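You operate a simulated robot arm through the tools that you are given. There is no shell and no other tool.

You are at the controls of a simulated robot arm. One attempt, no reset.

## Task
Bend the pink slat 5 mm on the tester, then give it a load test.
Fine: leave the dial on the mark till the tester's lamp lights, then back to 0 before the load goes on; load off again; the slat stays on the tester; the other slat stays put. Set down upright: what you pick out.

It is judged by the outcome, as a careful person would: the job done as asked, and still so three seconds after it is handed in. It fails if anything else is knocked over, pushed out of place, dropped, spilled or broken.

## Robot
A 7-joint arm with a two-finger parallel gripper, fixed in place. Base frame: the origin is at the foot of the arm, x ahead of it, y to its left, z up. Units: mm, degrees, N and s.
Its first joint turns from -132.0 to 132.0 degrees. Payload 3.91 kg.
The TCP is the grasp point between the finger pads, 30 mm short of the fingertips. In the tool frame z runs along the fingers and y along their closing line. Largest opening 110 mm; finger width 20, thickness 10; the body of the gripper, 48 by 112 mm, starts 55 mm behind the TCP.
Orientation is that of the tool frame in the base frame, as [roll, pitch, yaw] about the fixed x, y, z axes, in that order (R = Rz(yaw) Ry(pitch) Rx(roll)). With the fingers straight down and closing along the base's y, the tool's x points along the base's -x, its y along +y and its z along -z.

## Interface
- The arm moves only by the tool servo_tool. Its argument "commands" is a list of rows, each an object (a shift or turn left out is 0, a gripper value left out holds the last) with "linear": the shift along the tool's x, y, z in m, a list of three; "rot": the turn, a rotation vector about the tool's x, y, z in degrees, a list of three; "fingers": the opening, from 0 (shut) to 1 (fully open). In form: [{"linear": [tx, ty, tz], "rot": [ax, ay, az], "fingers": fingers}, ...]. A call has 1 to 20 rows; each row is the pose to reach, as a shift and turn from the pose commanded when the call began, along the tool's axes at that moment. Rows are played at 5 a second. More than 50 mm and 8.6 degrees between two rows, or a gripper value outside its range, and nothing of the call is played. Where a pose cannot be reached the arm comes as near as it can. A force on the tool above 70 N (or 10 N above the force at the start of the call, whichever is more), or a blocked arm, ends the call early, and 0.2 s more pass. The fingers move at their own pace (about 108 mm/s each) and stop on an object; they squeeze with about 39 N. The grip force told is the motor's: it shows also when the fingers shut on nothing. Time passes only in rows, and 0.2 s behind the last, so rows that repeat a pose let the fingers close. It gives the time, the measured TCP pose, the force on the tool (base axes), the opening and the grip force at its end, in the units of the frame above (readings bear some noise), with the torque about the TCP (base axes, N m) and any sound that the robot's microphone picked up, and new pictures: "show" is both (left out), scene, wrist or none.
- Cameras (640 x 400 px; columns grow to the right, rows downward): "scene" is fixed at [218.9, 650.5, 1453]; the picture's right is [-0.44, -0.90, 0.00], its down [-0.61, 0.30, -0.73] and it looks along [0.65, -0.32, -0.69] (base axes); focal length 229 px, centre (320, 200). "wrist" rides on the gripper at [72, 17, -103] in the tool frame; the picture's right is [-0.23, 0.97, 0.00], its down [-0.76, -0.18, -0.62] and it looks along [-0.61, -0.14, 0.78] (tool axes); focal length 222 px, centre (320, 200). There is no depth. A picture from a camera that has moved, and an enlarged one, comes with that camera's place and axes in the base frame and with its lens.
- close_up(camera, box): a new picture of the part [left, top, right, bottom] of that camera's present view, enlarged. It takes no simulated time.
- sign_off(): hands the job in; it is judged then, once.

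Nothing tells you positions but the pictures and the camera data. Unless the task says otherwise, let go and move clear before handing in.

The tools are called after ">>>" as a command line: name --argument value ..., lists and objects as JSON in quotes. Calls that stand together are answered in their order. servo_tool: Moves the arm, as the interface text tells. Its arguments: {"type":"object","properties":{"commands":{"type":"array"},"show":{"type":"string","enum":["both","scene","wrist","none"]}},"required":["commands"]} The other tools are called the same way: close_up (camera, box) takes an enlarged picture of a part of a camera's view; sign_off () hands the job in.

At the start:

```text
clock: 0.0
tcp_pos: [523.7, 375.0, 1239.9]
orientation: [180.0, 0.1, -179.9]
force: [-0.5, -0.2, 0.2]
ft_torque: [0.01, -0.03, 0.01]
opening: 110.2
grip_force: 0.0
```

scene: 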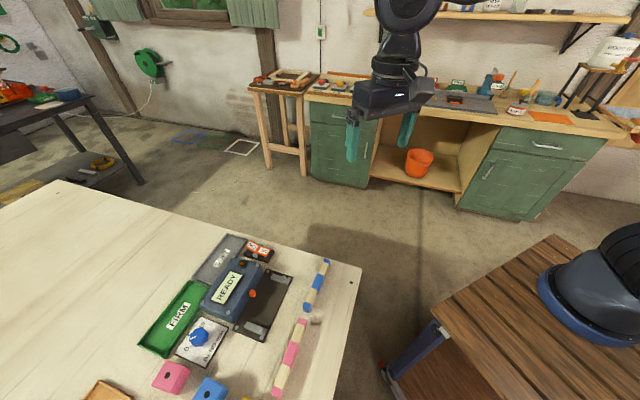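
wrist: 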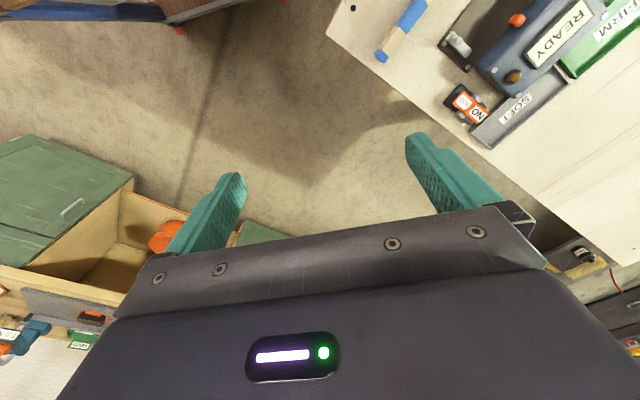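

I see a table on the left with a tester (READY sign, dial, lamp, trays FIRM and SOFT, switch ON) plus a pink and a blue slat near the edge. I'll enlarge the views first to understand the parts.

>>> close_up --camera "scene" --box '[130, 220, 370, 400]'

>>> close_up --camera "scene" --box '[180, 225, 300, 345]'

>>> close_up --camera "wrist" --box '[320, 0, 640, 200]'

```text
2.22 times, centred on (250, 310) of scene
camera zoom: at [218.9, 650.5, 1453.0], right [-0.44, -0.9, 0.0], down [-0.61, 0.3, -0.73], along [0.65, -0.32, -0.69], focal length 509 px, centre (476, -44)
```

zoom: 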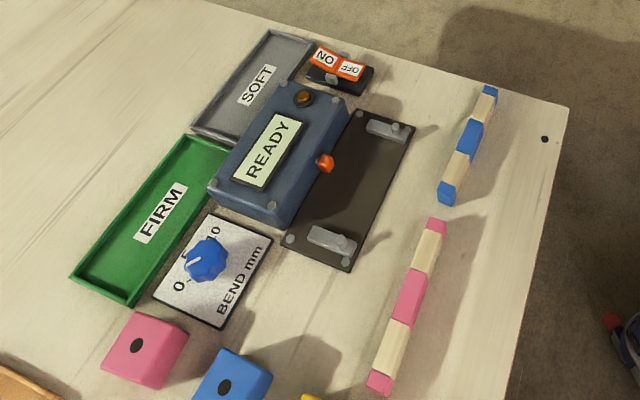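

```text
3.33 times, centred on (240, 285) of scene
camera zoom: at [218.9, 650.5, 1453.0], right [-0.44, -0.9, 0.0], down [-0.61, 0.3, -0.73], along [0.65, -0.32, -0.69], focal length 764 px, centre (587, -83)
```

zoom: 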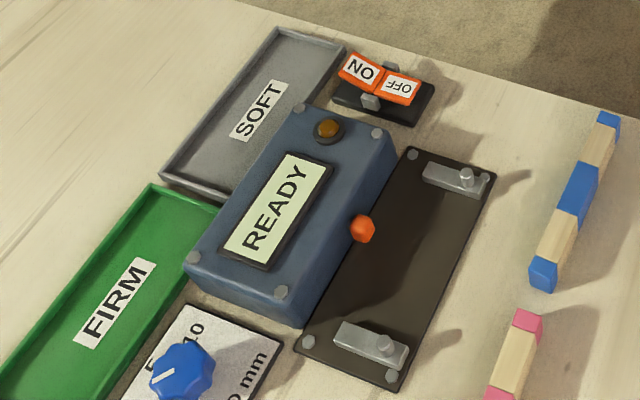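

```text
2.00 times, centred on (480, 100) of wrist
camera zoom: at [451.7, 392.2, 1344.8], right [0.23, 0.97, 0.0], down [0.76, -0.18, 0.62], along [0.61, -0.14, -0.78], focal length 444 px, centre (0, 400)
```

zoom: 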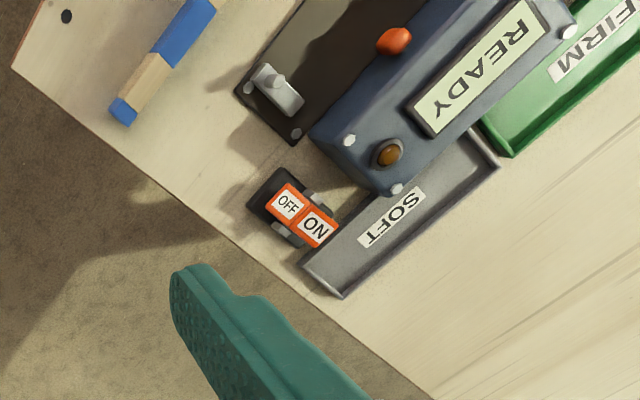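

The tester has a black plate with two supports, an orange pusher, a dial with a 0-10 bend scale, an amber lamp, a READY display and an ON/OFF rocker. I put the table top at about z 880, with the tester near (490, 660). I'll move the wrist camera above it for a better look before touching anything.

>>> servo_tool --commands '[{"linear": [0.01475, 0.03567, 0.00942], "rot": [0, 0, 3.75], "fingers": 1}, {"linear": [0.0295, 0.07133, 0.01883], "rot": [0, 0, 7.5]}, {"linear": [0.04425, 0.107, 0.02825], "rot": [0, 0, 11.25]}, {"linear": [0.059, 0.14267, 0.03767], "rot": [0, 0, 15]}, {"linear": [0.07375, 0.17833, 0.04708], "rot": [0, 0, 18.75]}, {"linear": [0.0885, 0.214, 0.0565], "rot": [0, 0, 22.5]}, {"linear": [0.10325, 0.24967, 0.06592], "rot": [0, 0, 26.25]}, {"linear": [0.118, 0.28533, 0.07533], "rot": [0, 0, 30]}, {"linear": [0.13275, 0.321, 0.08475], "rot": [0, 0, 33.75]}, {"linear": [0.1475, 0.35667, 0.09417], "rot": [0, 0, 37.5]}, {"linear": [0.16225, 0.39233, 0.10358], "rot": [0, 0, 41.25]}, {"linear": [0.177, 0.428, 0.113], "rot": [0, 0, 45]}, {"linear": [0.177, 0.428, 0.113], "rot": [0, 0, 45]}]'

```text
clock: 2.8
tcp_pos: [348.1, 804.1, 1127.6]
orientation: [-180.0, 0.0, 135.0]
force: [0.6, 0.3, 0.6]
ft_torque: [0.01, 0.0, 0.01]
opening: 109.7
grip_force: 0.0
camera wrist: at [309.5, 866.7, 1231.3], right [0.85, 0.53, 0.0], down [0.41, -0.66, 0.62], along [0.33, -0.53, -0.78], focal length 222 px, centre (320, 200)
```

scene: 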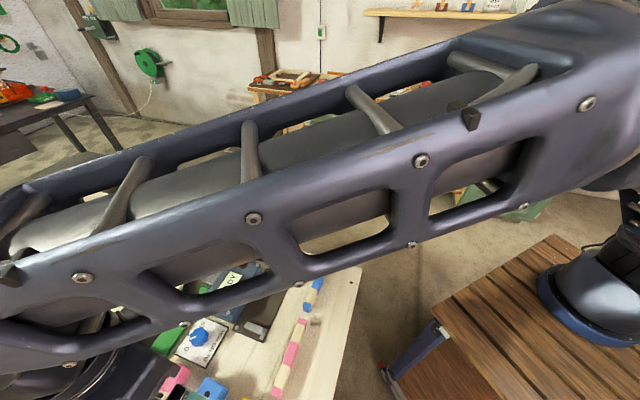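
wrist: 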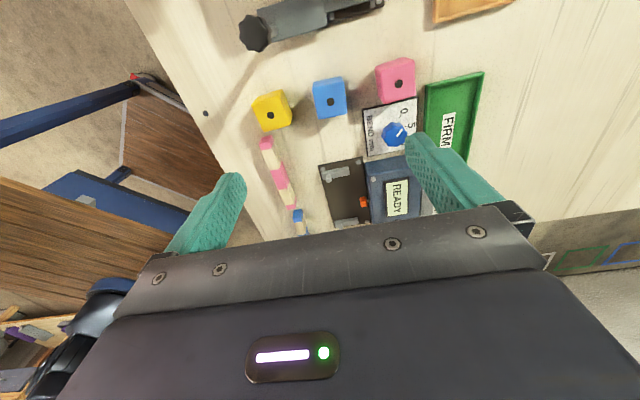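

From here I can see the tester, three coloured cubes, a clamp tool and a wooden tray. I'll enlarge the wrist view.

>>> close_up --camera "wrist" --box '[230, 50, 500, 240]'

>>> close_up --camera "wrist" --box '[310, 80, 430, 240]'

>>> close_up --camera "wrist" --box '[220, 0, 540, 120]'

```text
2.11 times, centred on (365, 145) of wrist
camera zoom: at [309.5, 866.7, 1231.3], right [0.85, 0.53, 0.0], down [0.41, -0.66, 0.62], along [0.33, -0.53, -0.78], focal length 468 px, centre (225, 316)
```

zoom: 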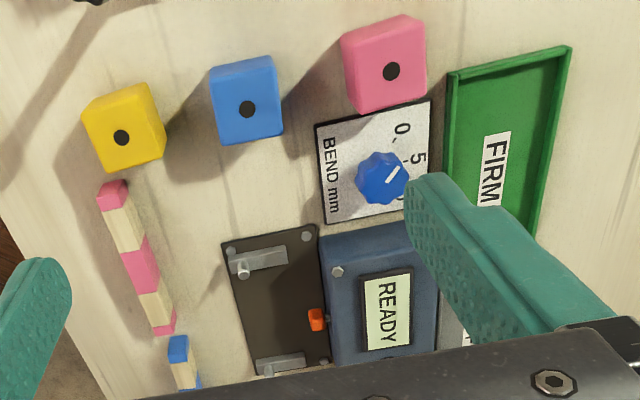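

```text
2.50 times, centred on (370, 160) of wrist
camera zoom: at [309.5, 866.7, 1231.3], right [0.85, 0.53, 0.0], down [0.41, -0.66, 0.62], along [0.33, -0.53, -0.78], focal length 555 px, centre (195, 300)
```

zoom: 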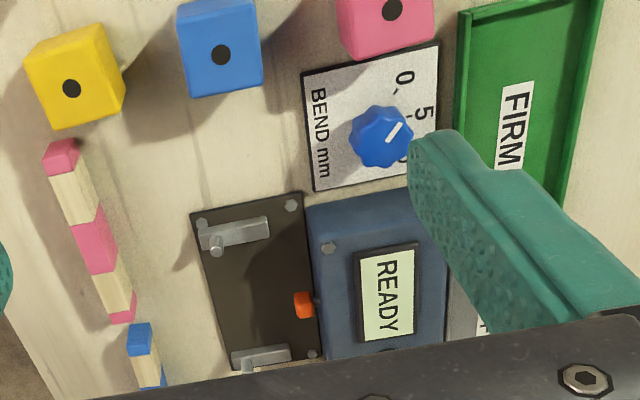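

```text
2.00 times, centred on (380, 60) of wrist
camera zoom: at [309.5, 866.7, 1231.3], right [0.85, 0.53, 0.0], down [0.41, -0.66, 0.62], along [0.33, -0.53, -0.78], focal length 444 px, centre (200, 480)
```

zoom: 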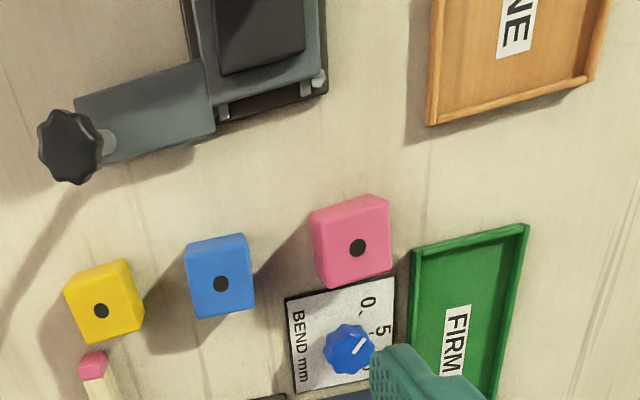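

The other objects are a vise-like device with a black handwheel and an orange "…NE" tray further out. I'll turn the wrist camera to look outward from the base side, so I can read the dial and see the far devices.

>>> servo_tool --commands '[{"linear": [-0.00778, -0.00505, 0.00571], "rot": [0, 0, -8]}, {"linear": [-0.01556, -0.0101, 0.01143], "rot": [0, 0, -16]}, {"linear": [-0.02334, -0.01515, 0.01714], "rot": [0, 0, -24]}, {"linear": [-0.03111, -0.0202, 0.02286], "rot": [0, 0, -32]}, {"linear": [-0.03889, -0.02525, 0.02857], "rot": [0, 0, -40]}, {"linear": [-0.04667, -0.0303, 0.03429], "rot": [0, 0, -48]}, {"linear": [-0.05445, -0.03535, 0.04], "rot": [0, 0, -56]}, {"linear": [-0.06223, -0.0404, 0.04571], "rot": [0, 0, -64]}, {"linear": [-0.07001, -0.04545, 0.05143], "rot": [0, 0, -72]}, {"linear": [-0.07779, -0.0505, 0.05714], "rot": [0, 0, -80]}, {"linear": [-0.08556, -0.05555, 0.06286], "rot": [0, 0, -88]}, {"linear": [-0.09334, -0.0606, 0.06857], "rot": [0, 0, -96]}, {"linear": [-0.10112, -0.06565, 0.07429], "rot": [0, 0, -104]}, {"linear": [-0.1089, -0.0707, 0.08], "rot": [0, 0, -112]}, {"linear": [-0.1089, -0.0707, 0.08], "rot": [0, 0, -112]}]'

```text
clock: 6.0
tcp_pos: [373.1, 676.4, 1047.2]
orientation: [179.9, 0.0, -113.0]
force: [0.5, -1.1, -0.8]
ft_torque: [-0.01, 0.01, 0.04]
opening: 110.2
grip_force: 0.0
camera wrist: at [330.2, 615.2, 1152.3], right [-0.81, 0.59, 0.0], down [0.46, 0.63, 0.62], along [0.37, 0.5, -0.78], focal length 222 px, centre (320, 200)
```

scene: 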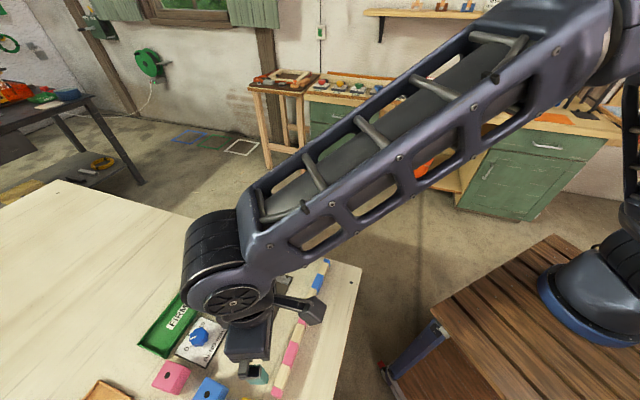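
wrist: 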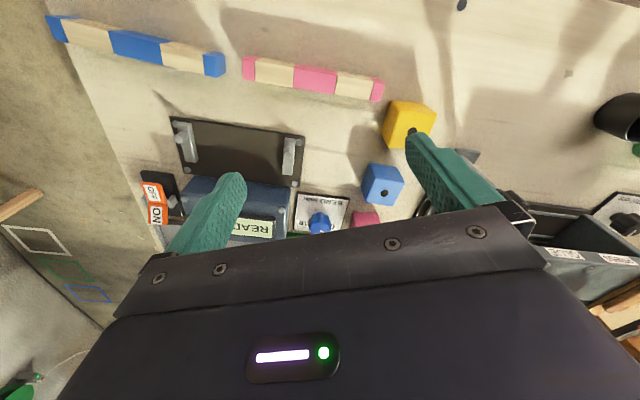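

>>> close_up --camera "wrist" --box '[130, 100, 330, 260]'

>>> close_up --camera "wrist" --box '[440, 80, 640, 340]'

>>> close_up --camera "wrist" --box '[30, 0, 430, 150]'

```text
2.50 times, centred on (230, 180) of wrist
camera zoom: at [330.2, 615.2, 1152.3], right [-0.81, 0.59, 0.0], down [0.46, 0.63, 0.62], along [0.37, 0.5, -0.78], focal length 555 px, centre (545, 250)
```

zoom: 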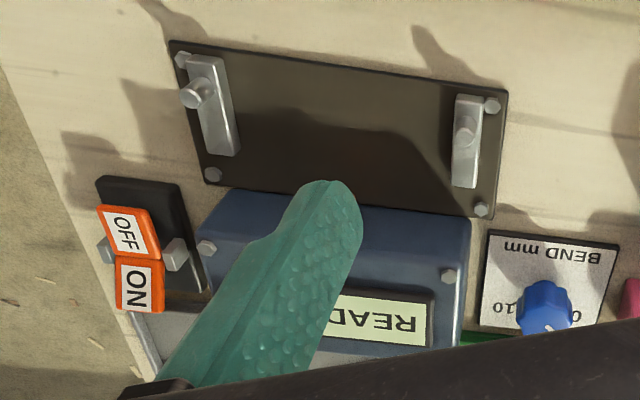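

```text
1.54 times, centred on (540, 210) of wrist
camera zoom: at [330.2, 615.2, 1152.3], right [-0.81, 0.59, 0.0], down [0.46, 0.63, 0.62], along [0.37, 0.5, -0.78], focal length 342 px, centre (-18, 185)
```

zoom: 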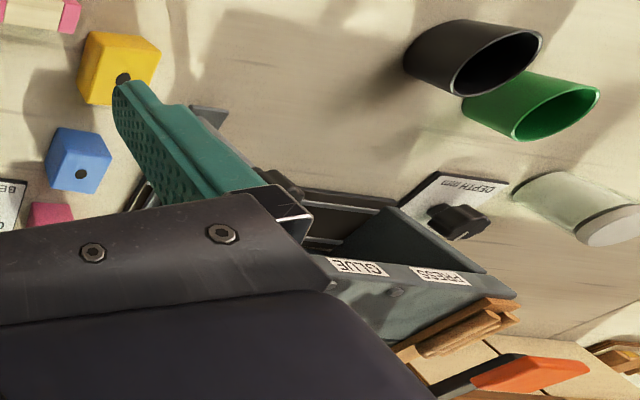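

```text
1.60 times, centred on (230, 75) of wrist
camera zoom: at [330.2, 615.2, 1152.3], right [-0.81, 0.59, 0.0], down [0.46, 0.63, 0.62], along [0.37, 0.5, -0.78], focal length 355 px, centre (464, 400)
```

zoom: 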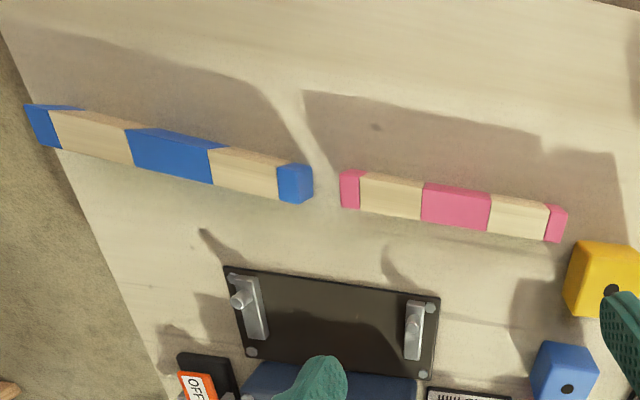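

The tester's rocker, dial and the two pegged supports are clear now, and the glue press station to the right isn't part of this job. I read the dial as sitting at 0, with 5 roughly 45-50° clockwise. Next I'll hover over the tester for a view from straight above.

>>> servo_tool --commands '[{"linear": [-0.00301, -0.01163, -0.00367], "rot": [0, 0, -7.556]}, {"linear": [-0.00602, -0.02327, -0.00733], "rot": [0, 0, -15.111]}, {"linear": [-0.00903, -0.0349, -0.011], "rot": [0, 0, -22.667]}, {"linear": [-0.01204, -0.04653, -0.01467], "rot": [0, 0, -30.222]}, {"linear": [-0.01506, -0.05817, -0.01833], "rot": [0, 0, -37.778]}, {"linear": [-0.01807, -0.0698, -0.022], "rot": [0, 0, -45.333]}, {"linear": [-0.02108, -0.08143, -0.02567], "rot": [0, 0, -52.889]}, {"linear": [-0.02409, -0.09307, -0.02933], "rot": [0, 0, -60.444]}, {"linear": [-0.0271, -0.1047, -0.033], "rot": [0, 0, -68]}, {"linear": [-0.0271, -0.1047, -0.033], "rot": [0, 0, -68]}]'

>>> close_up --camera "wrist" --box '[200, 0, 500, 200]'

```text
clock: 8.2
tcp_pos: [481.3, 662.1, 1080.8]
orientation: [180.0, 0.0, -44.9]
force: [-0.7, -0.1, 0.0]
ft_torque: [-0.01, 0.0, -0.02]
opening: 110.0
grip_force: 0.2
camera wrist: at [521.4, 597.5, 1185.2], right [-0.85, -0.53, 0.0], down [-0.41, 0.66, 0.62], along [-0.33, 0.53, -0.78], focal length 222 px, centre (320, 200)
```

scene: 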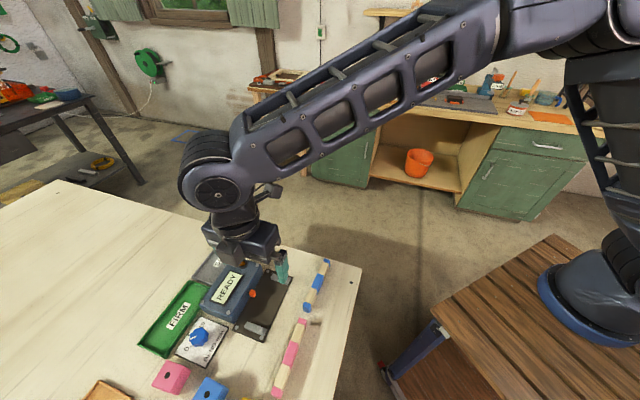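
wrist: 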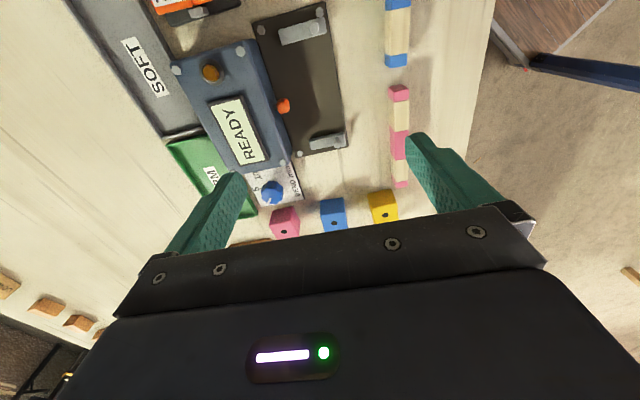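

```text
2.00 times, centred on (350, 100) of wrist
camera zoom: at [521.4, 597.5, 1185.2], right [-0.85, -0.53, 0.0], down [-0.41, 0.66, 0.62], along [-0.33, 0.53, -0.78], focal length 444 px, centre (260, 400)
```

zoom: 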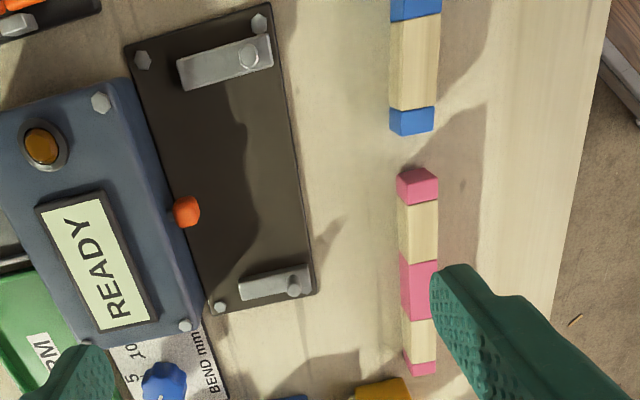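

>>> close_up --camera "wrist" --box '[360, 70, 440, 200]'

>>> close_up --camera "scene" --box '[260, 250, 340, 400]'

>>> close_up --camera "wrist" --box '[130, 0, 250, 60]'

>>> close_up --camera "wrist" --box '[220, 150, 340, 230]'

```text
3.08 times, centred on (400, 135) of wrist
camera zoom: at [521.4, 597.5, 1185.2], right [-0.85, -0.53, 0.0], down [-0.41, 0.66, 0.62], along [-0.33, 0.53, -0.78], focal length 684 px, centre (74, 400)
```

zoom: 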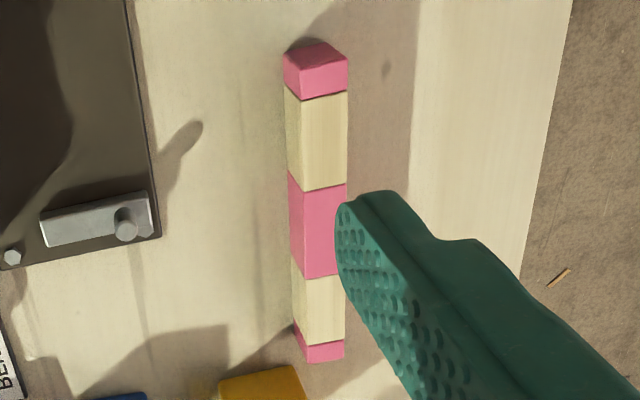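

```text
2.67 times, centred on (300, 325) of scene
camera zoom: at [218.9, 650.5, 1453.0], right [-0.44, -0.9, 0.0], down [-0.61, 0.3, -0.73], along [0.65, -0.32, -0.69], focal length 611 px, centre (373, -133)
```

zoom: 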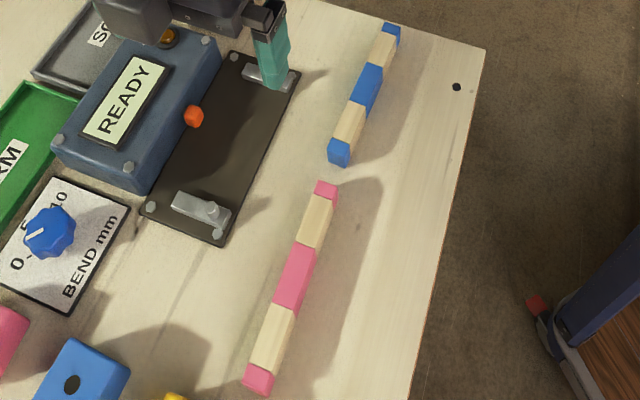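

```text
5.33 times, centred on (190, 30) of wrist
camera zoom: at [521.4, 597.5, 1185.2], right [-0.85, -0.53, 0.0], down [-0.41, 0.66, 0.62], along [-0.33, 0.53, -0.78], focal length 1185 px, centre (1013, 1107)
```

zoom: 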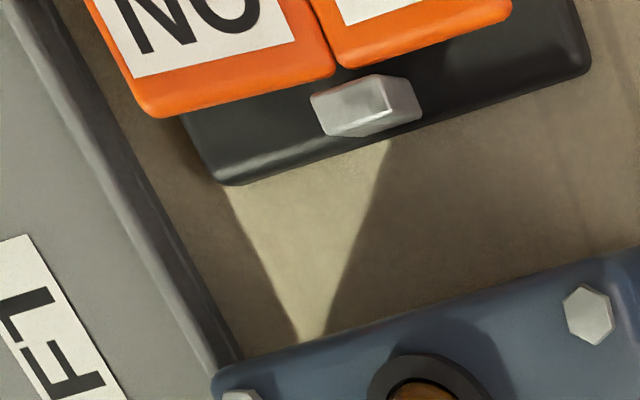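

```text
5.00 times, centred on (280, 190) of wrist
camera zoom: at [521.4, 597.5, 1185.2], right [-0.85, -0.53, 0.0], down [-0.41, 0.66, 0.62], along [-0.33, 0.53, -0.78], focal length 1111 px, centre (520, 250)
```

zoom: 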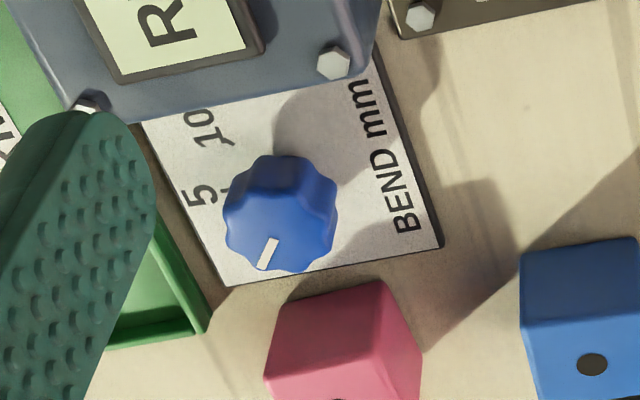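

The pink slat stands on edge at about (359, 651). It's roughly 141 long, 17 wide and 26 tall, its long axis runs along the 45° diagonal, and it's parallel to the tester. I'll shift over it with the fingers partly open, aiming slightly off-centre so the finger later clears the pusher, and look again from closer.

>>> servo_tool --commands '[{"linear": [-0.018, 0.0315, 0.0], "fingers": 0.45}, {"linear": [-0.036, 0.063, 0.0]}, {"linear": [-0.0536, 0.0944, 0.0]}, {"linear": [-0.0536, 0.0944, 0.035]}, {"linear": [-0.0536, 0.0944, 0.07]}, {"linear": [-0.0536, 0.0944, 0.1]}, {"linear": [-0.0536, 0.0944, 0.12]}, {"linear": [-0.0536, 0.0944, 0.12]}]'

>>> close_up --camera "wrist" --box '[200, 0, 440, 150]'

>>> close_up --camera "scene" --box '[220, 250, 340, 400]'

```text
clock: 10.0
tcp_pos: [375.7, 633.0, 961.2]
orientation: [-180.0, 0.0, -45.0]
force: [0.2, -0.1, 0.1]
ft_torque: [0.01, 0.01, 0.0]
opening: 49.6
grip_force: 0.0
camera wrist: at [415.0, 569.2, 1065.4], right [-0.85, -0.53, 0.0], down [-0.41, 0.66, 0.62], along [-0.33, 0.53, -0.78], focal length 222 px, centre (320, 200)
```

scene: 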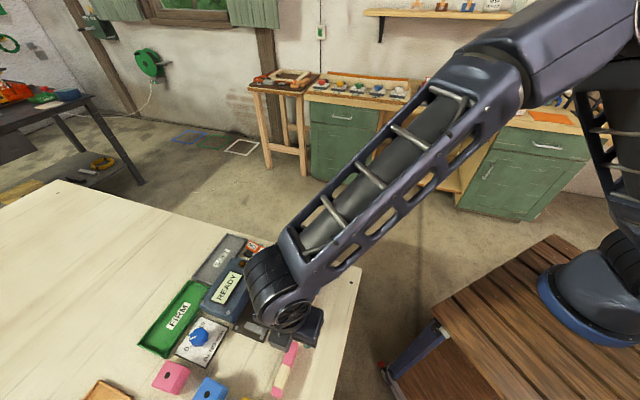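
wrist: 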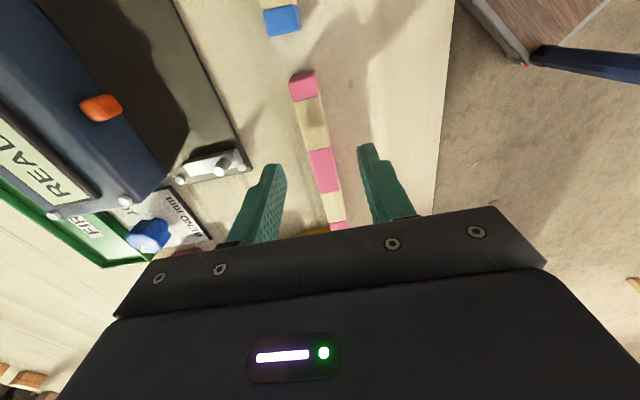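

```text
2.67 times, centred on (320, 75) of wrist
camera zoom: at [415.0, 569.2, 1065.4], right [-0.85, -0.53, 0.0], down [-0.41, 0.66, 0.62], along [-0.33, 0.53, -0.78], focal length 592 px, centre (320, 533)
```

zoom: 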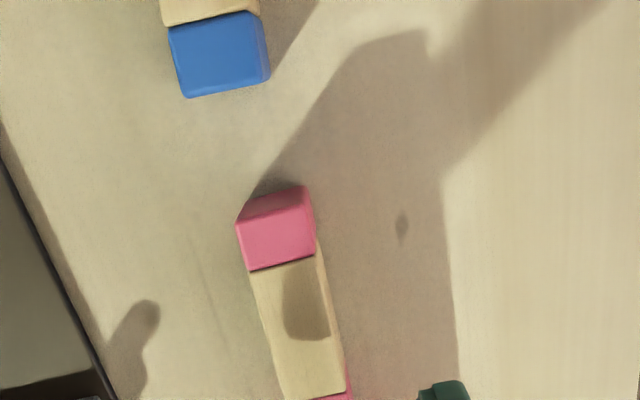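

```text
2.67 times, centred on (280, 325) of scene
camera zoom: at [218.9, 650.5, 1453.0], right [-0.44, -0.9, 0.0], down [-0.61, 0.3, -0.73], along [0.65, -0.32, -0.69], focal length 611 px, centre (427, -133)
```

zoom: 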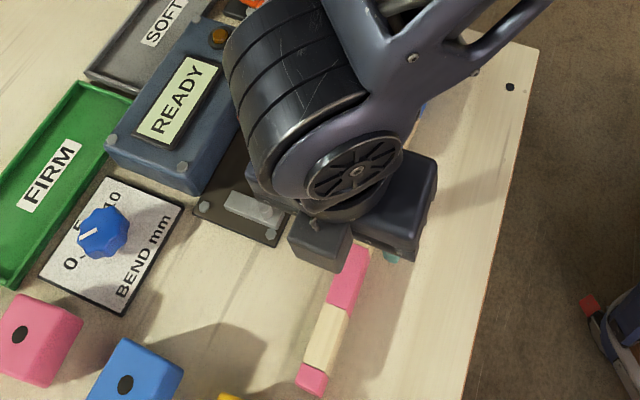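

The slat lies centred between the fingers, with its top at about z 904 on a table at about z 878. I'll descend so the fingertips stop a few mm above the table, then grip.

>>> servo_tool --commands '[{"linear": [0, 0, 0.02]}, {"linear": [0, 0, 0.035]}, {"linear": [0, 0, 0.044]}, {"linear": [0, 0, 0.048]}, {"linear": [0, 0, 0.048]}]'

>>> close_up --camera "wrist" --box '[200, 30, 440, 230]'

```text
clock: 11.2
tcp_pos: [376.0, 631.1, 912.3]
orientation: [-179.9, -0.1, -44.9]
force: [0.1, 0.0, 0.2]
ft_torque: [0.01, 0.02, 0.0]
opening: 49.7
grip_force: 0.0
camera wrist: at [415.5, 568.1, 1016.8], right [-0.85, -0.53, 0.0], down [-0.41, 0.66, 0.62], along [-0.33, 0.53, -0.78], focal length 222 px, centre (320, 200)
```

scene: 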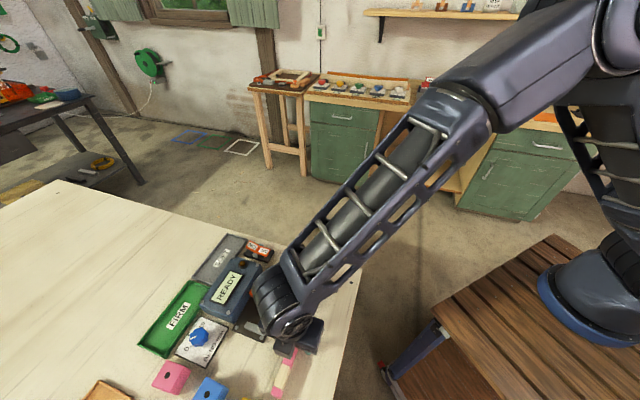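
wrist: 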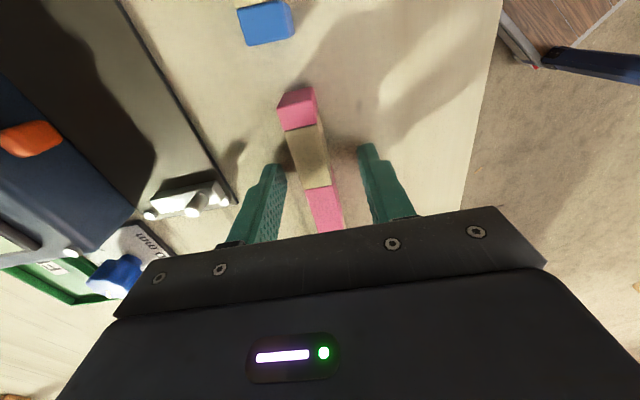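

```text
2.00 times, centred on (320, 130) of wrist
camera zoom: at [415.5, 568.1, 1016.8], right [-0.85, -0.53, 0.0], down [-0.41, 0.66, 0.62], along [-0.33, 0.53, -0.78], focal length 444 px, centre (320, 340)
```

zoom: 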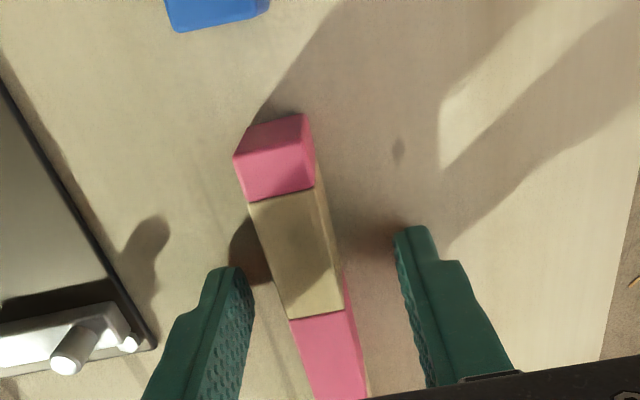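

The slat is parallel to the tool, about 3 mm toward the tester side of centre. I'll nudge over by 3 mm and close the fingers.

>>> servo_tool --commands '[{"linear": [0, -0.003, 0.0]}, {"linear": [0, -0.003, 0.0], "fingers": 0.1}, {"linear": [0, -0.003, 0.0]}, {"linear": [0, -0.003, 0.0]}, {"linear": [0, -0.003, 0.0]}]' --show "wrist"

>>> close_up --camera "wrist" --box '[200, 30, 440, 230]'

```text
clock: 12.4
tcp_pos: [378.2, 632.8, 913.3]
orientation: [180.0, -0.1, -45.0]
force: [0.0, -0.4, 1.1]
ft_torque: [0.0, -0.03, 0.05]
opening: 16.9
grip_force: 39.2
camera wrist: at [417.6, 570.6, 1017.2], right [-0.85, -0.53, 0.0], down [-0.41, 0.66, 0.62], along [-0.33, 0.53, -0.78], focal length 222 px, centre (320, 200)
```

wrist: 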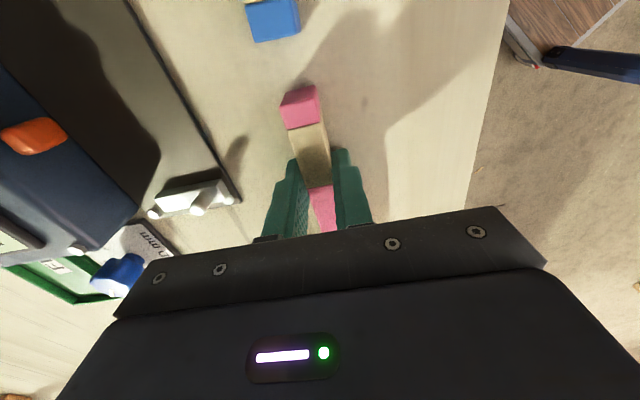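

```text
2.00 times, centred on (320, 130) of wrist
camera zoom: at [417.6, 570.6, 1017.2], right [-0.85, -0.53, 0.0], down [-0.41, 0.66, 0.62], along [-0.33, 0.53, -0.78], focal length 444 px, centre (320, 340)
```

zoom: 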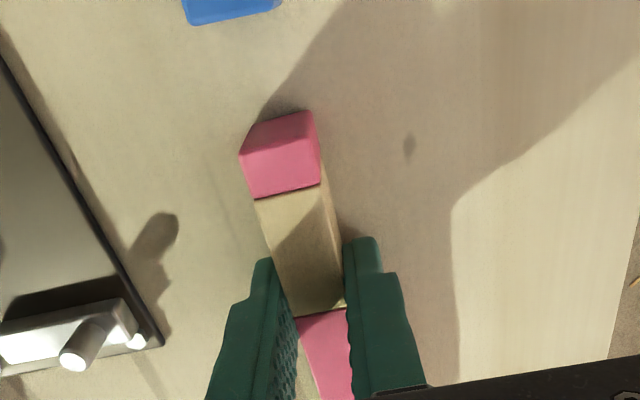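

The slat is gripped, with the opening reading 16.9 mm. I'll lift it straight up 60 mm and check it.

>>> servo_tool --commands '[{"linear": [0, 0, -0.01]}, {"linear": [0, 0, -0.03]}, {"linear": [0, 0, -0.06]}, {"linear": [0, 0, -0.06]}]'

>>> close_up --camera "wrist" --box '[80, 0, 440, 230]'

>>> close_up --camera "scene" --box '[200, 230, 360, 400]'

```text
clock: 13.4
tcp_pos: [377.8, 634.8, 972.3]
orientation: [-180.0, 0.1, -45.0]
force: [0.1, -0.1, -0.9]
ft_torque: [0.0, 0.0, -0.01]
opening: 16.9
grip_force: 39.0
camera wrist: at [417.6, 571.9, 1076.3], right [-0.85, -0.53, 0.0], down [-0.41, 0.66, 0.62], along [-0.33, 0.53, -0.78], focal length 222 px, centre (320, 200)
```

scene: 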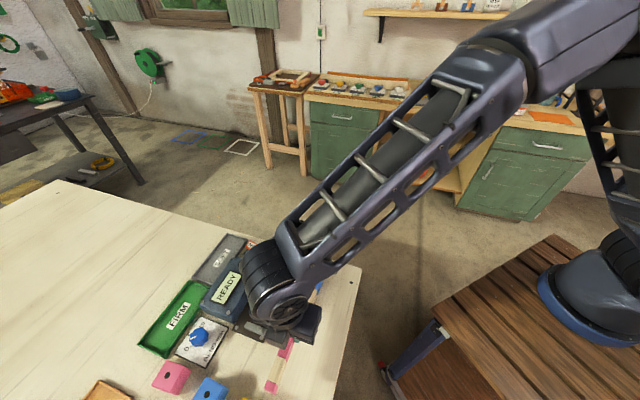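
wrist: 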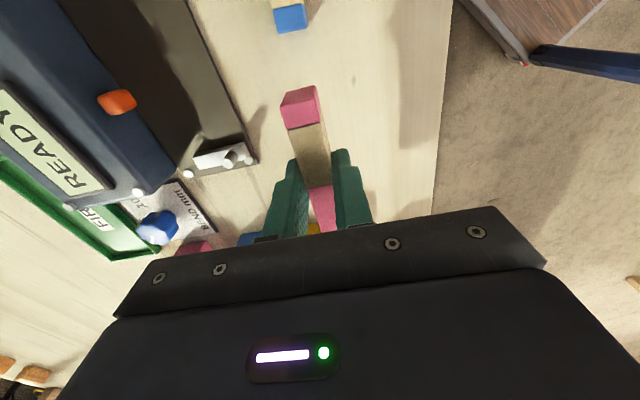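

```text
1.74 times, centred on (260, 115) of wrist
camera zoom: at [417.6, 571.9, 1076.3], right [-0.85, -0.53, 0.0], down [-0.41, 0.66, 0.62], along [-0.33, 0.53, -0.78], focal length 386 px, centre (424, 348)
```

zoom: 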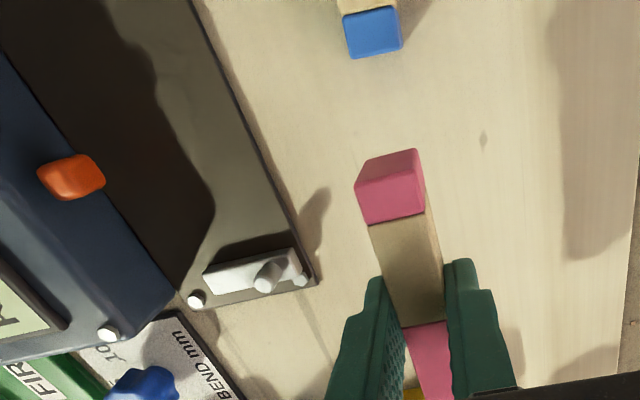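

```text
2.35 times, centred on (280, 315) of scene
camera zoom: at [218.9, 650.5, 1453.0], right [-0.44, -0.9, 0.0], down [-0.61, 0.3, -0.73], along [0.65, -0.32, -0.69], focal length 539 px, centre (414, -71)
```

zoom: 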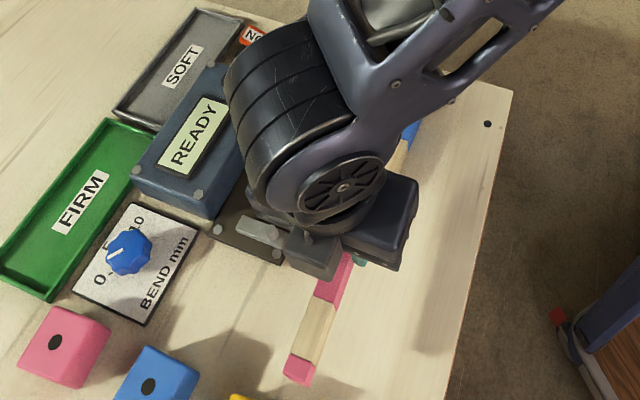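

The slat is held securely and level, and the READY display and lamp are unchanged. I'll now carry it at this height to hover over the tester's supports, slightly inside the pins.

>>> servo_tool --commands '[{"linear": [0.0174, -0.0205, 0]}, {"linear": [0.0349, -0.041, 0]}, {"linear": [0.0523, -0.0615, 0]}, {"linear": [0.0698, -0.082, 0]}, {"linear": [0.0872, -0.1025, 0]}, {"linear": [0.0872, -0.1025, 0]}]'

>>> close_up --camera "wrist" --box '[160, 0, 460, 200]'

>>> close_up --camera "scene" --box '[180, 220, 340, 370]'

```text
clock: 14.8
tcp_pos: [512.1, 644.3, 974.0]
orientation: [180.0, 0.0, -45.0]
force: [-0.1, 0.2, 0.2]
ft_torque: [0.02, -0.03, 0.01]
opening: 17.1
grip_force: 39.6
camera wrist: at [552.3, 581.1, 1077.8], right [-0.85, -0.53, 0.0], down [-0.41, 0.66, 0.62], along [-0.33, 0.53, -0.78], focal length 222 px, centre (320, 200)
```

scene: 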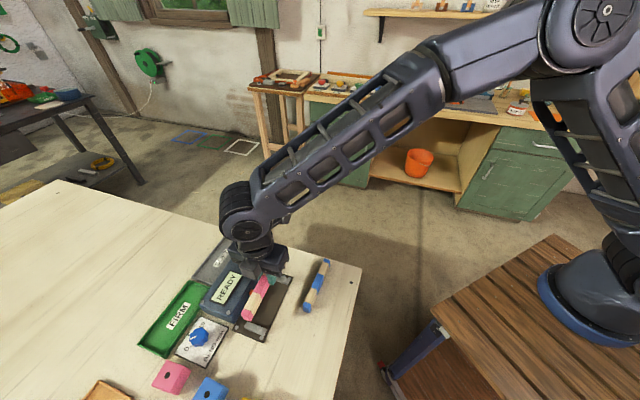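
wrist: 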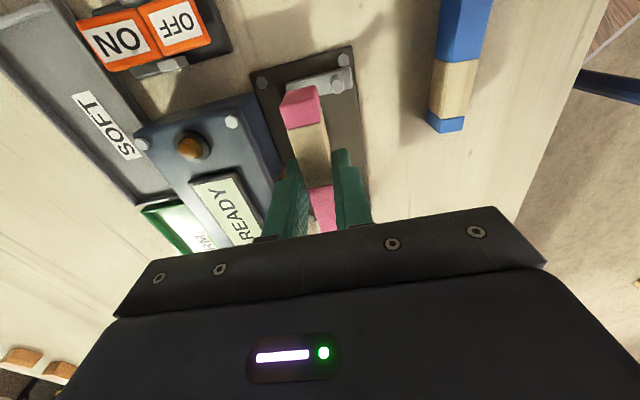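

```text
2.00 times, centred on (310, 100) of wrist
camera zoom: at [552.3, 581.1, 1077.8], right [-0.85, -0.53, 0.0], down [-0.41, 0.66, 0.62], along [-0.33, 0.53, -0.78], focal length 444 px, centre (340, 400)
```

zoom: 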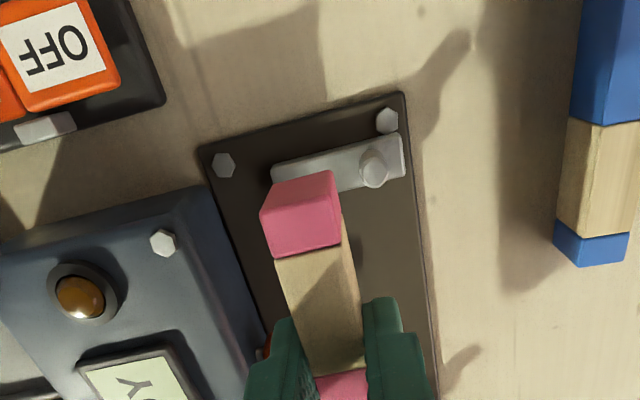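

```text
2.67 times, centred on (260, 295) of scene
camera zoom: at [218.9, 650.5, 1453.0], right [-0.44, -0.9, 0.0], down [-0.61, 0.3, -0.73], along [0.65, -0.32, -0.69], focal length 611 px, centre (480, -53)
```

zoom: 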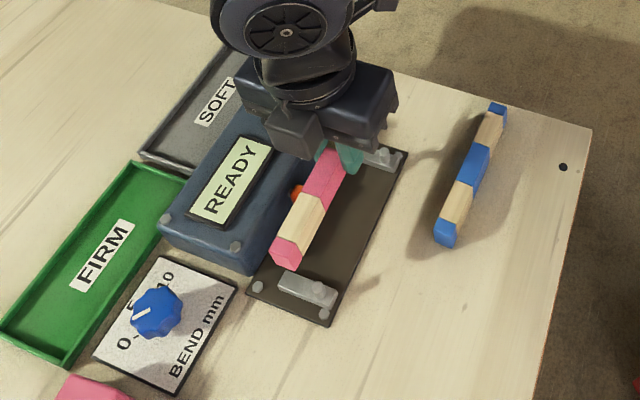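

The pin near the rocker sits about 9 mm outside the slat's outer face, and the slat overhangs both supports. I'll trim the position to leave a gap of about 3 mm to the pins and lower it to just above the pin tops.

>>> servo_tool --commands '[{"linear": [-0.002, 0.006, 0.0]}, {"linear": [-0.002, 0.006, 0.015]}, {"linear": [-0.002, 0.006, 0.03]}, {"linear": [-0.002, 0.006, 0.034]}, {"linear": [-0.002, 0.006, 0.034]}]'

>>> close_up --camera "wrist" --box '[220, 0, 420, 180]'

>>> close_up --camera "scene" --box '[200, 240, 320, 350]'

```text
clock: 16.0
tcp_pos: [505.5, 641.9, 938.3]
orientation: [180.0, -0.1, -44.9]
force: [0.0, 0.7, -1.3]
ft_torque: [0.02, 0.0, 0.01]
opening: 16.7
grip_force: 38.6
camera wrist: at [546.3, 578.4, 1042.9], right [-0.85, -0.53, 0.0], down [-0.41, 0.66, 0.62], along [-0.33, 0.53, -0.78], focal length 222 px, centre (320, 200)
```

scene: 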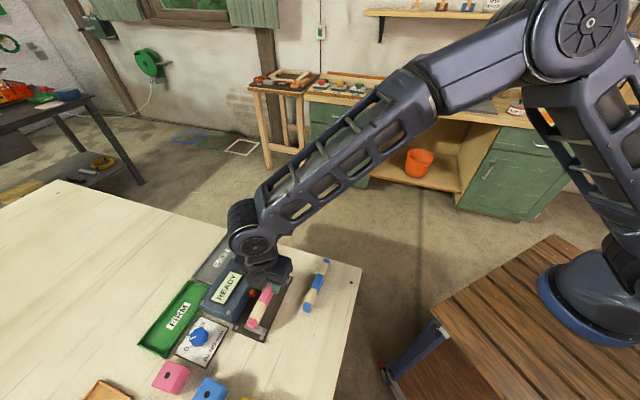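
wrist: 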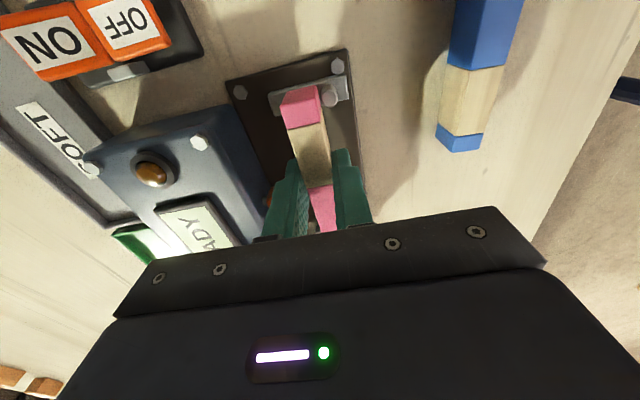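

```text
2.22 times, centred on (320, 90) of wrist
camera zoom: at [546.3, 578.4, 1042.9], right [-0.85, -0.53, 0.0], down [-0.41, 0.66, 0.62], along [-0.33, 0.53, -0.78], focal length 494 px, centre (320, 444)
```

zoom: 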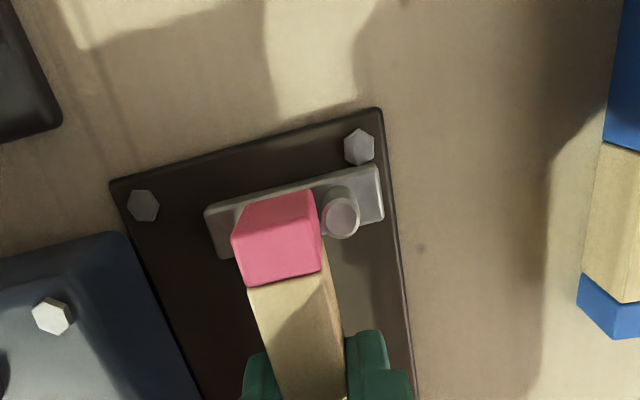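

```text
3.64 times, centred on (260, 295) of scene
camera zoom: at [218.9, 650.5, 1453.0], right [-0.44, -0.9, 0.0], down [-0.61, 0.3, -0.73], along [0.65, -0.32, -0.69], focal length 834 px, centre (538, -146)
```

zoom: 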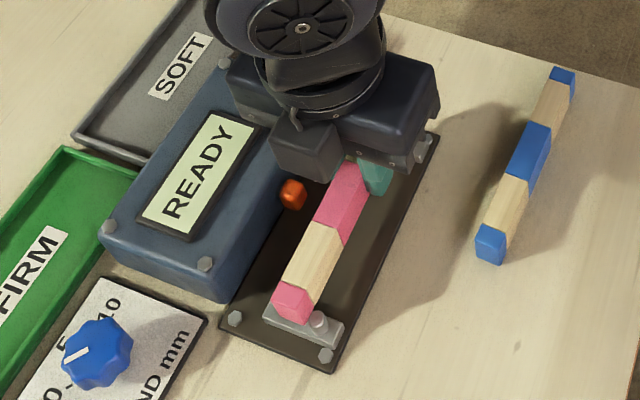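

The slat is nearly touching the pin line in plan, so I'll back off 3 mm inward and recentre by 2 mm. Then I'll lower it in small steps, watching the force.

>>> servo_tool --commands '[{"linear": [-0.002, -0.003, 0.0]}, {"linear": [-0.002, -0.003, 0.003]}, {"linear": [-0.002, -0.003, 0.006]}, {"linear": [-0.002, -0.003, 0.006]}]' --show "wrist"

>>> close_up --camera "wrist" --box '[220, 0, 420, 180]'

>>> close_up --camera "scene" --box '[225, 280, 295, 350]'

```text
clock: 17.0
tcp_pos: [506.3, 644.7, 932.7]
orientation: [-179.9, 0.0, -45.0]
force: [0.4, 0.1, -0.3]
ft_torque: [-0.02, 0.0, 0.0]
opening: 16.9
grip_force: 38.9
camera wrist: at [546.8, 582.1, 1036.9], right [-0.85, -0.53, 0.0], down [-0.41, 0.66, 0.62], along [-0.33, 0.53, -0.78], focal length 222 px, centre (320, 200)
```

wrist: 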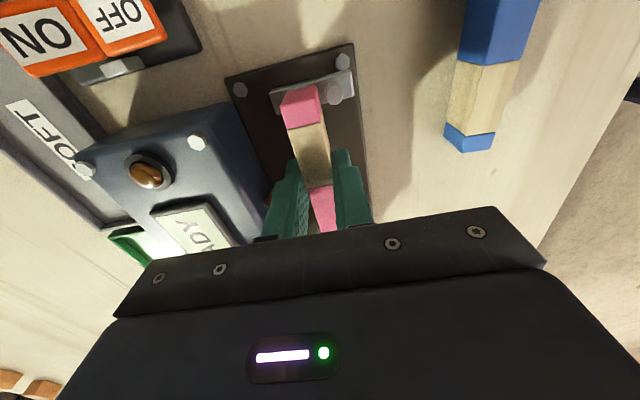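

```text
2.22 times, centred on (320, 90) of wrist
camera zoom: at [546.8, 582.1, 1036.9], right [-0.85, -0.53, 0.0], down [-0.41, 0.66, 0.62], along [-0.33, 0.53, -0.78], focal length 494 px, centre (320, 444)
```

zoom: 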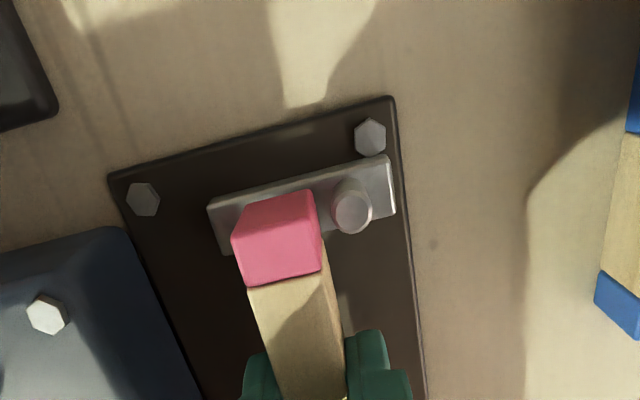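

```text
5.71 times, centred on (260, 315) of scene
camera zoom: at [218.9, 650.5, 1453.0], right [-0.44, -0.9, 0.0], down [-0.61, 0.3, -0.73], along [0.65, -0.32, -0.69], focal length 1310 px, centre (663, -457)
```

zoom: 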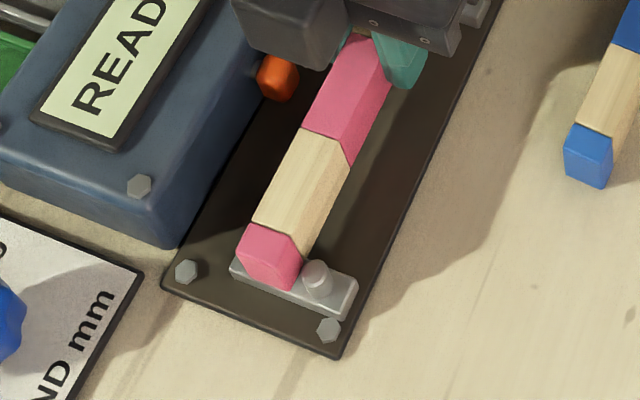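

Both pins are now clear of the slat on its outer side, and it sits over both bars. I'll keep lowering gently.

>>> servo_tool --commands '[{"linear": [0, 0, 0.0015]}, {"linear": [0, 0, 0.003]}, {"linear": [0, 0, 0.0045]}, {"linear": [0, 0, 0.0045]}]' --show "none"

>>> close_up --camera "scene" --box '[225, 280, 295, 350]'

```text
clock: 18.0
tcp_pos: [505.6, 646.8, 928.2]
orientation: [180.0, 0.0, -45.0]
force: [-0.2, -0.2, -0.3]
ft_torque: [-0.04, -0.05, -0.02]
opening: 16.9
grip_force: 38.6
```

```text
5.71 times, centred on (260, 315) of scene
camera zoom: at [218.9, 650.5, 1453.0], right [-0.44, -0.9, 0.0], down [-0.61, 0.3, -0.73], along [0.65, -0.32, -0.69], focal length 1310 px, centre (663, -457)
```

zoom: 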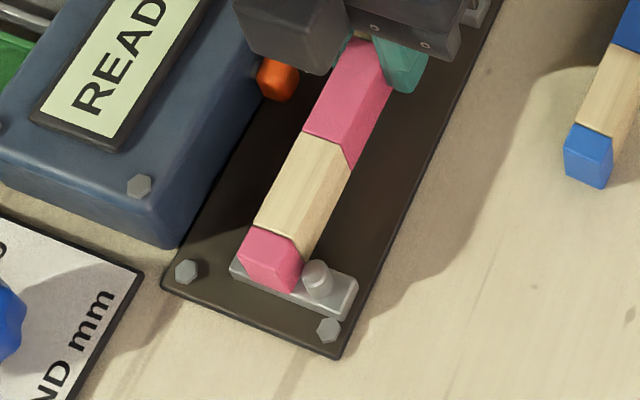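

>>> servo_tool --commands '[{"linear": [0, 0, 0.001]}, {"linear": [0, 0, 0.002]}, {"linear": [0, 0, 0.002]}]' --show "none"

```text
clock: 18.8
tcp_pos: [506.8, 645.5, 926.3]
orientation: [-179.9, 0.1, -45.1]
force: [3.1, -4.2, 13.9]
ft_torque: [-0.06, -0.04, -0.01]
opening: 17.2
grip_force: 38.9
```

Contact: 14 N upward, so the slat has reached the bars at about TCP z 926.5. I'll relax slightly, then slide it outward toward the pins, watching the lateral force.

>>> servo_tool --commands '[{"linear": [0, 0, -0.0012]}, {"linear": [0, 0.001, -0.0012]}, {"linear": [0, 0.002, -0.0012]}, {"linear": [0, 0.002, -0.0012]}]' --show "none"

>>> close_up --camera "wrist" --box '[260, 50, 380, 160]'

>>> close_up --camera "scene" --box '[225, 280, 295, 350]'

```text
clock: 19.8
tcp_pos: [505.9, 643.5, 926.5]
orientation: [180.0, 0.0, -45.0]
force: [-0.8, 1.0, 0.2]
ft_torque: [0.07, 0.07, -0.03]
opening: 17.2
grip_force: 38.9
```

```text
3.64 times, centred on (320, 105) of wrist
camera zoom: at [545.5, 580.5, 1031.4], right [-0.85, -0.53, 0.0], down [-0.41, 0.66, 0.62], along [-0.33, 0.53, -0.78], focal length 808 px, centre (320, 546)
```

zoom: 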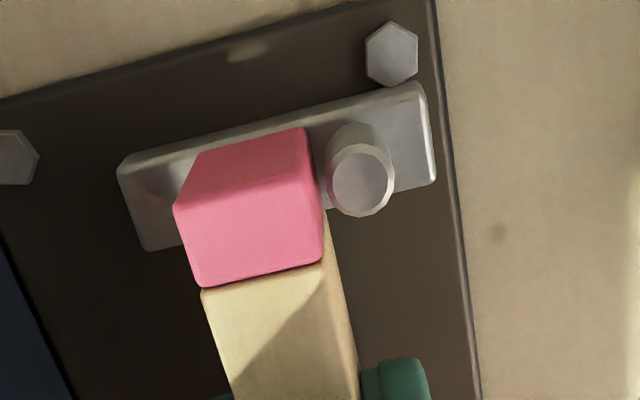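

```text
5.71 times, centred on (260, 315) of scene
camera zoom: at [218.9, 650.5, 1453.0], right [-0.44, -0.9, 0.0], down [-0.61, 0.3, -0.73], along [0.65, -0.32, -0.69], focal length 1310 px, centre (663, -457)
```

zoom: 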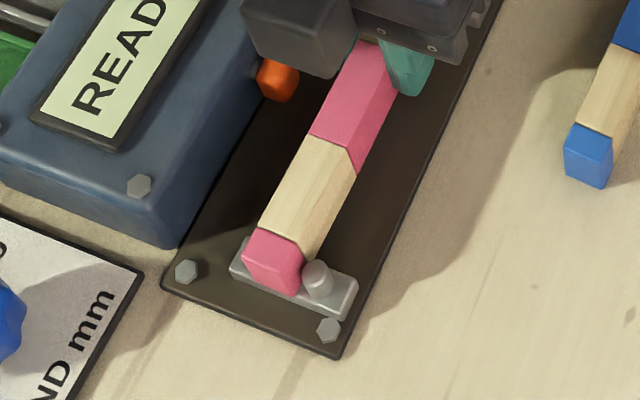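

>>> servo_tool --commands '[{"linear": [0, 0.001, 0]}, {"linear": [0, 0.001, 0]}]' --show "none"

>>> close_up --camera "wrist" --box '[260, 50, 380, 160]'

>>> close_up --camera "scene" --box '[240, 295, 280, 335]'

```text
clock: 20.4
tcp_pos: [505.9, 643.3, 927.7]
orientation: [-179.9, -0.1, -45.0]
force: [-0.4, -0.6, -1.0]
ft_torque: [0.05, -0.01, -0.04]
opening: 17.1
grip_force: 38.7
```

```text
3.64 times, centred on (320, 105) of wrist
camera zoom: at [545.3, 579.6, 1031.4], right [-0.85, -0.53, 0.0], down [-0.41, 0.66, 0.62], along [-0.33, 0.53, -0.78], focal length 808 px, centre (320, 546)
```

zoom: 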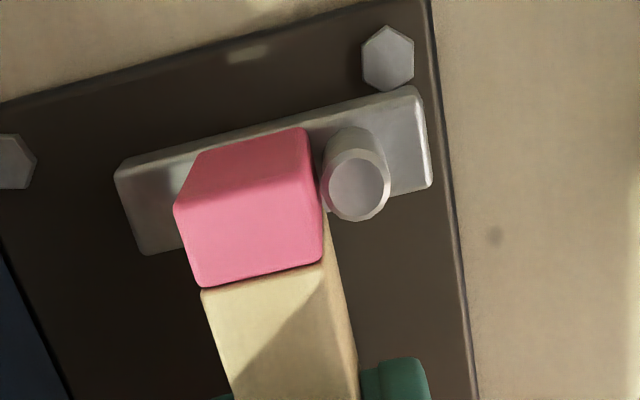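

```text
10.00 times, centred on (260, 315) of scene
camera zoom: at [218.9, 650.5, 1453.0], right [-0.44, -0.9, 0.0], down [-0.61, 0.3, -0.73], along [0.65, -0.32, -0.69], focal length 2292 px, centre (920, -950)
```

zoom: 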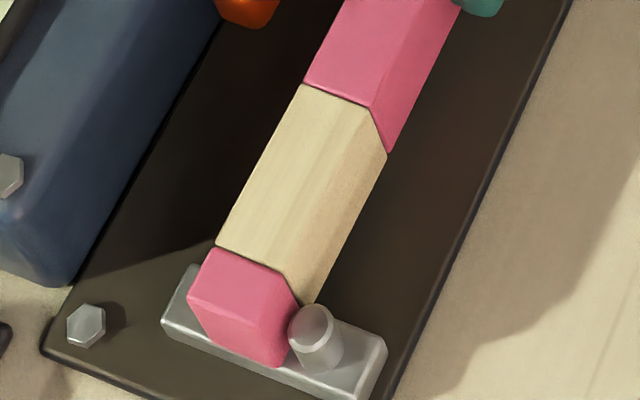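

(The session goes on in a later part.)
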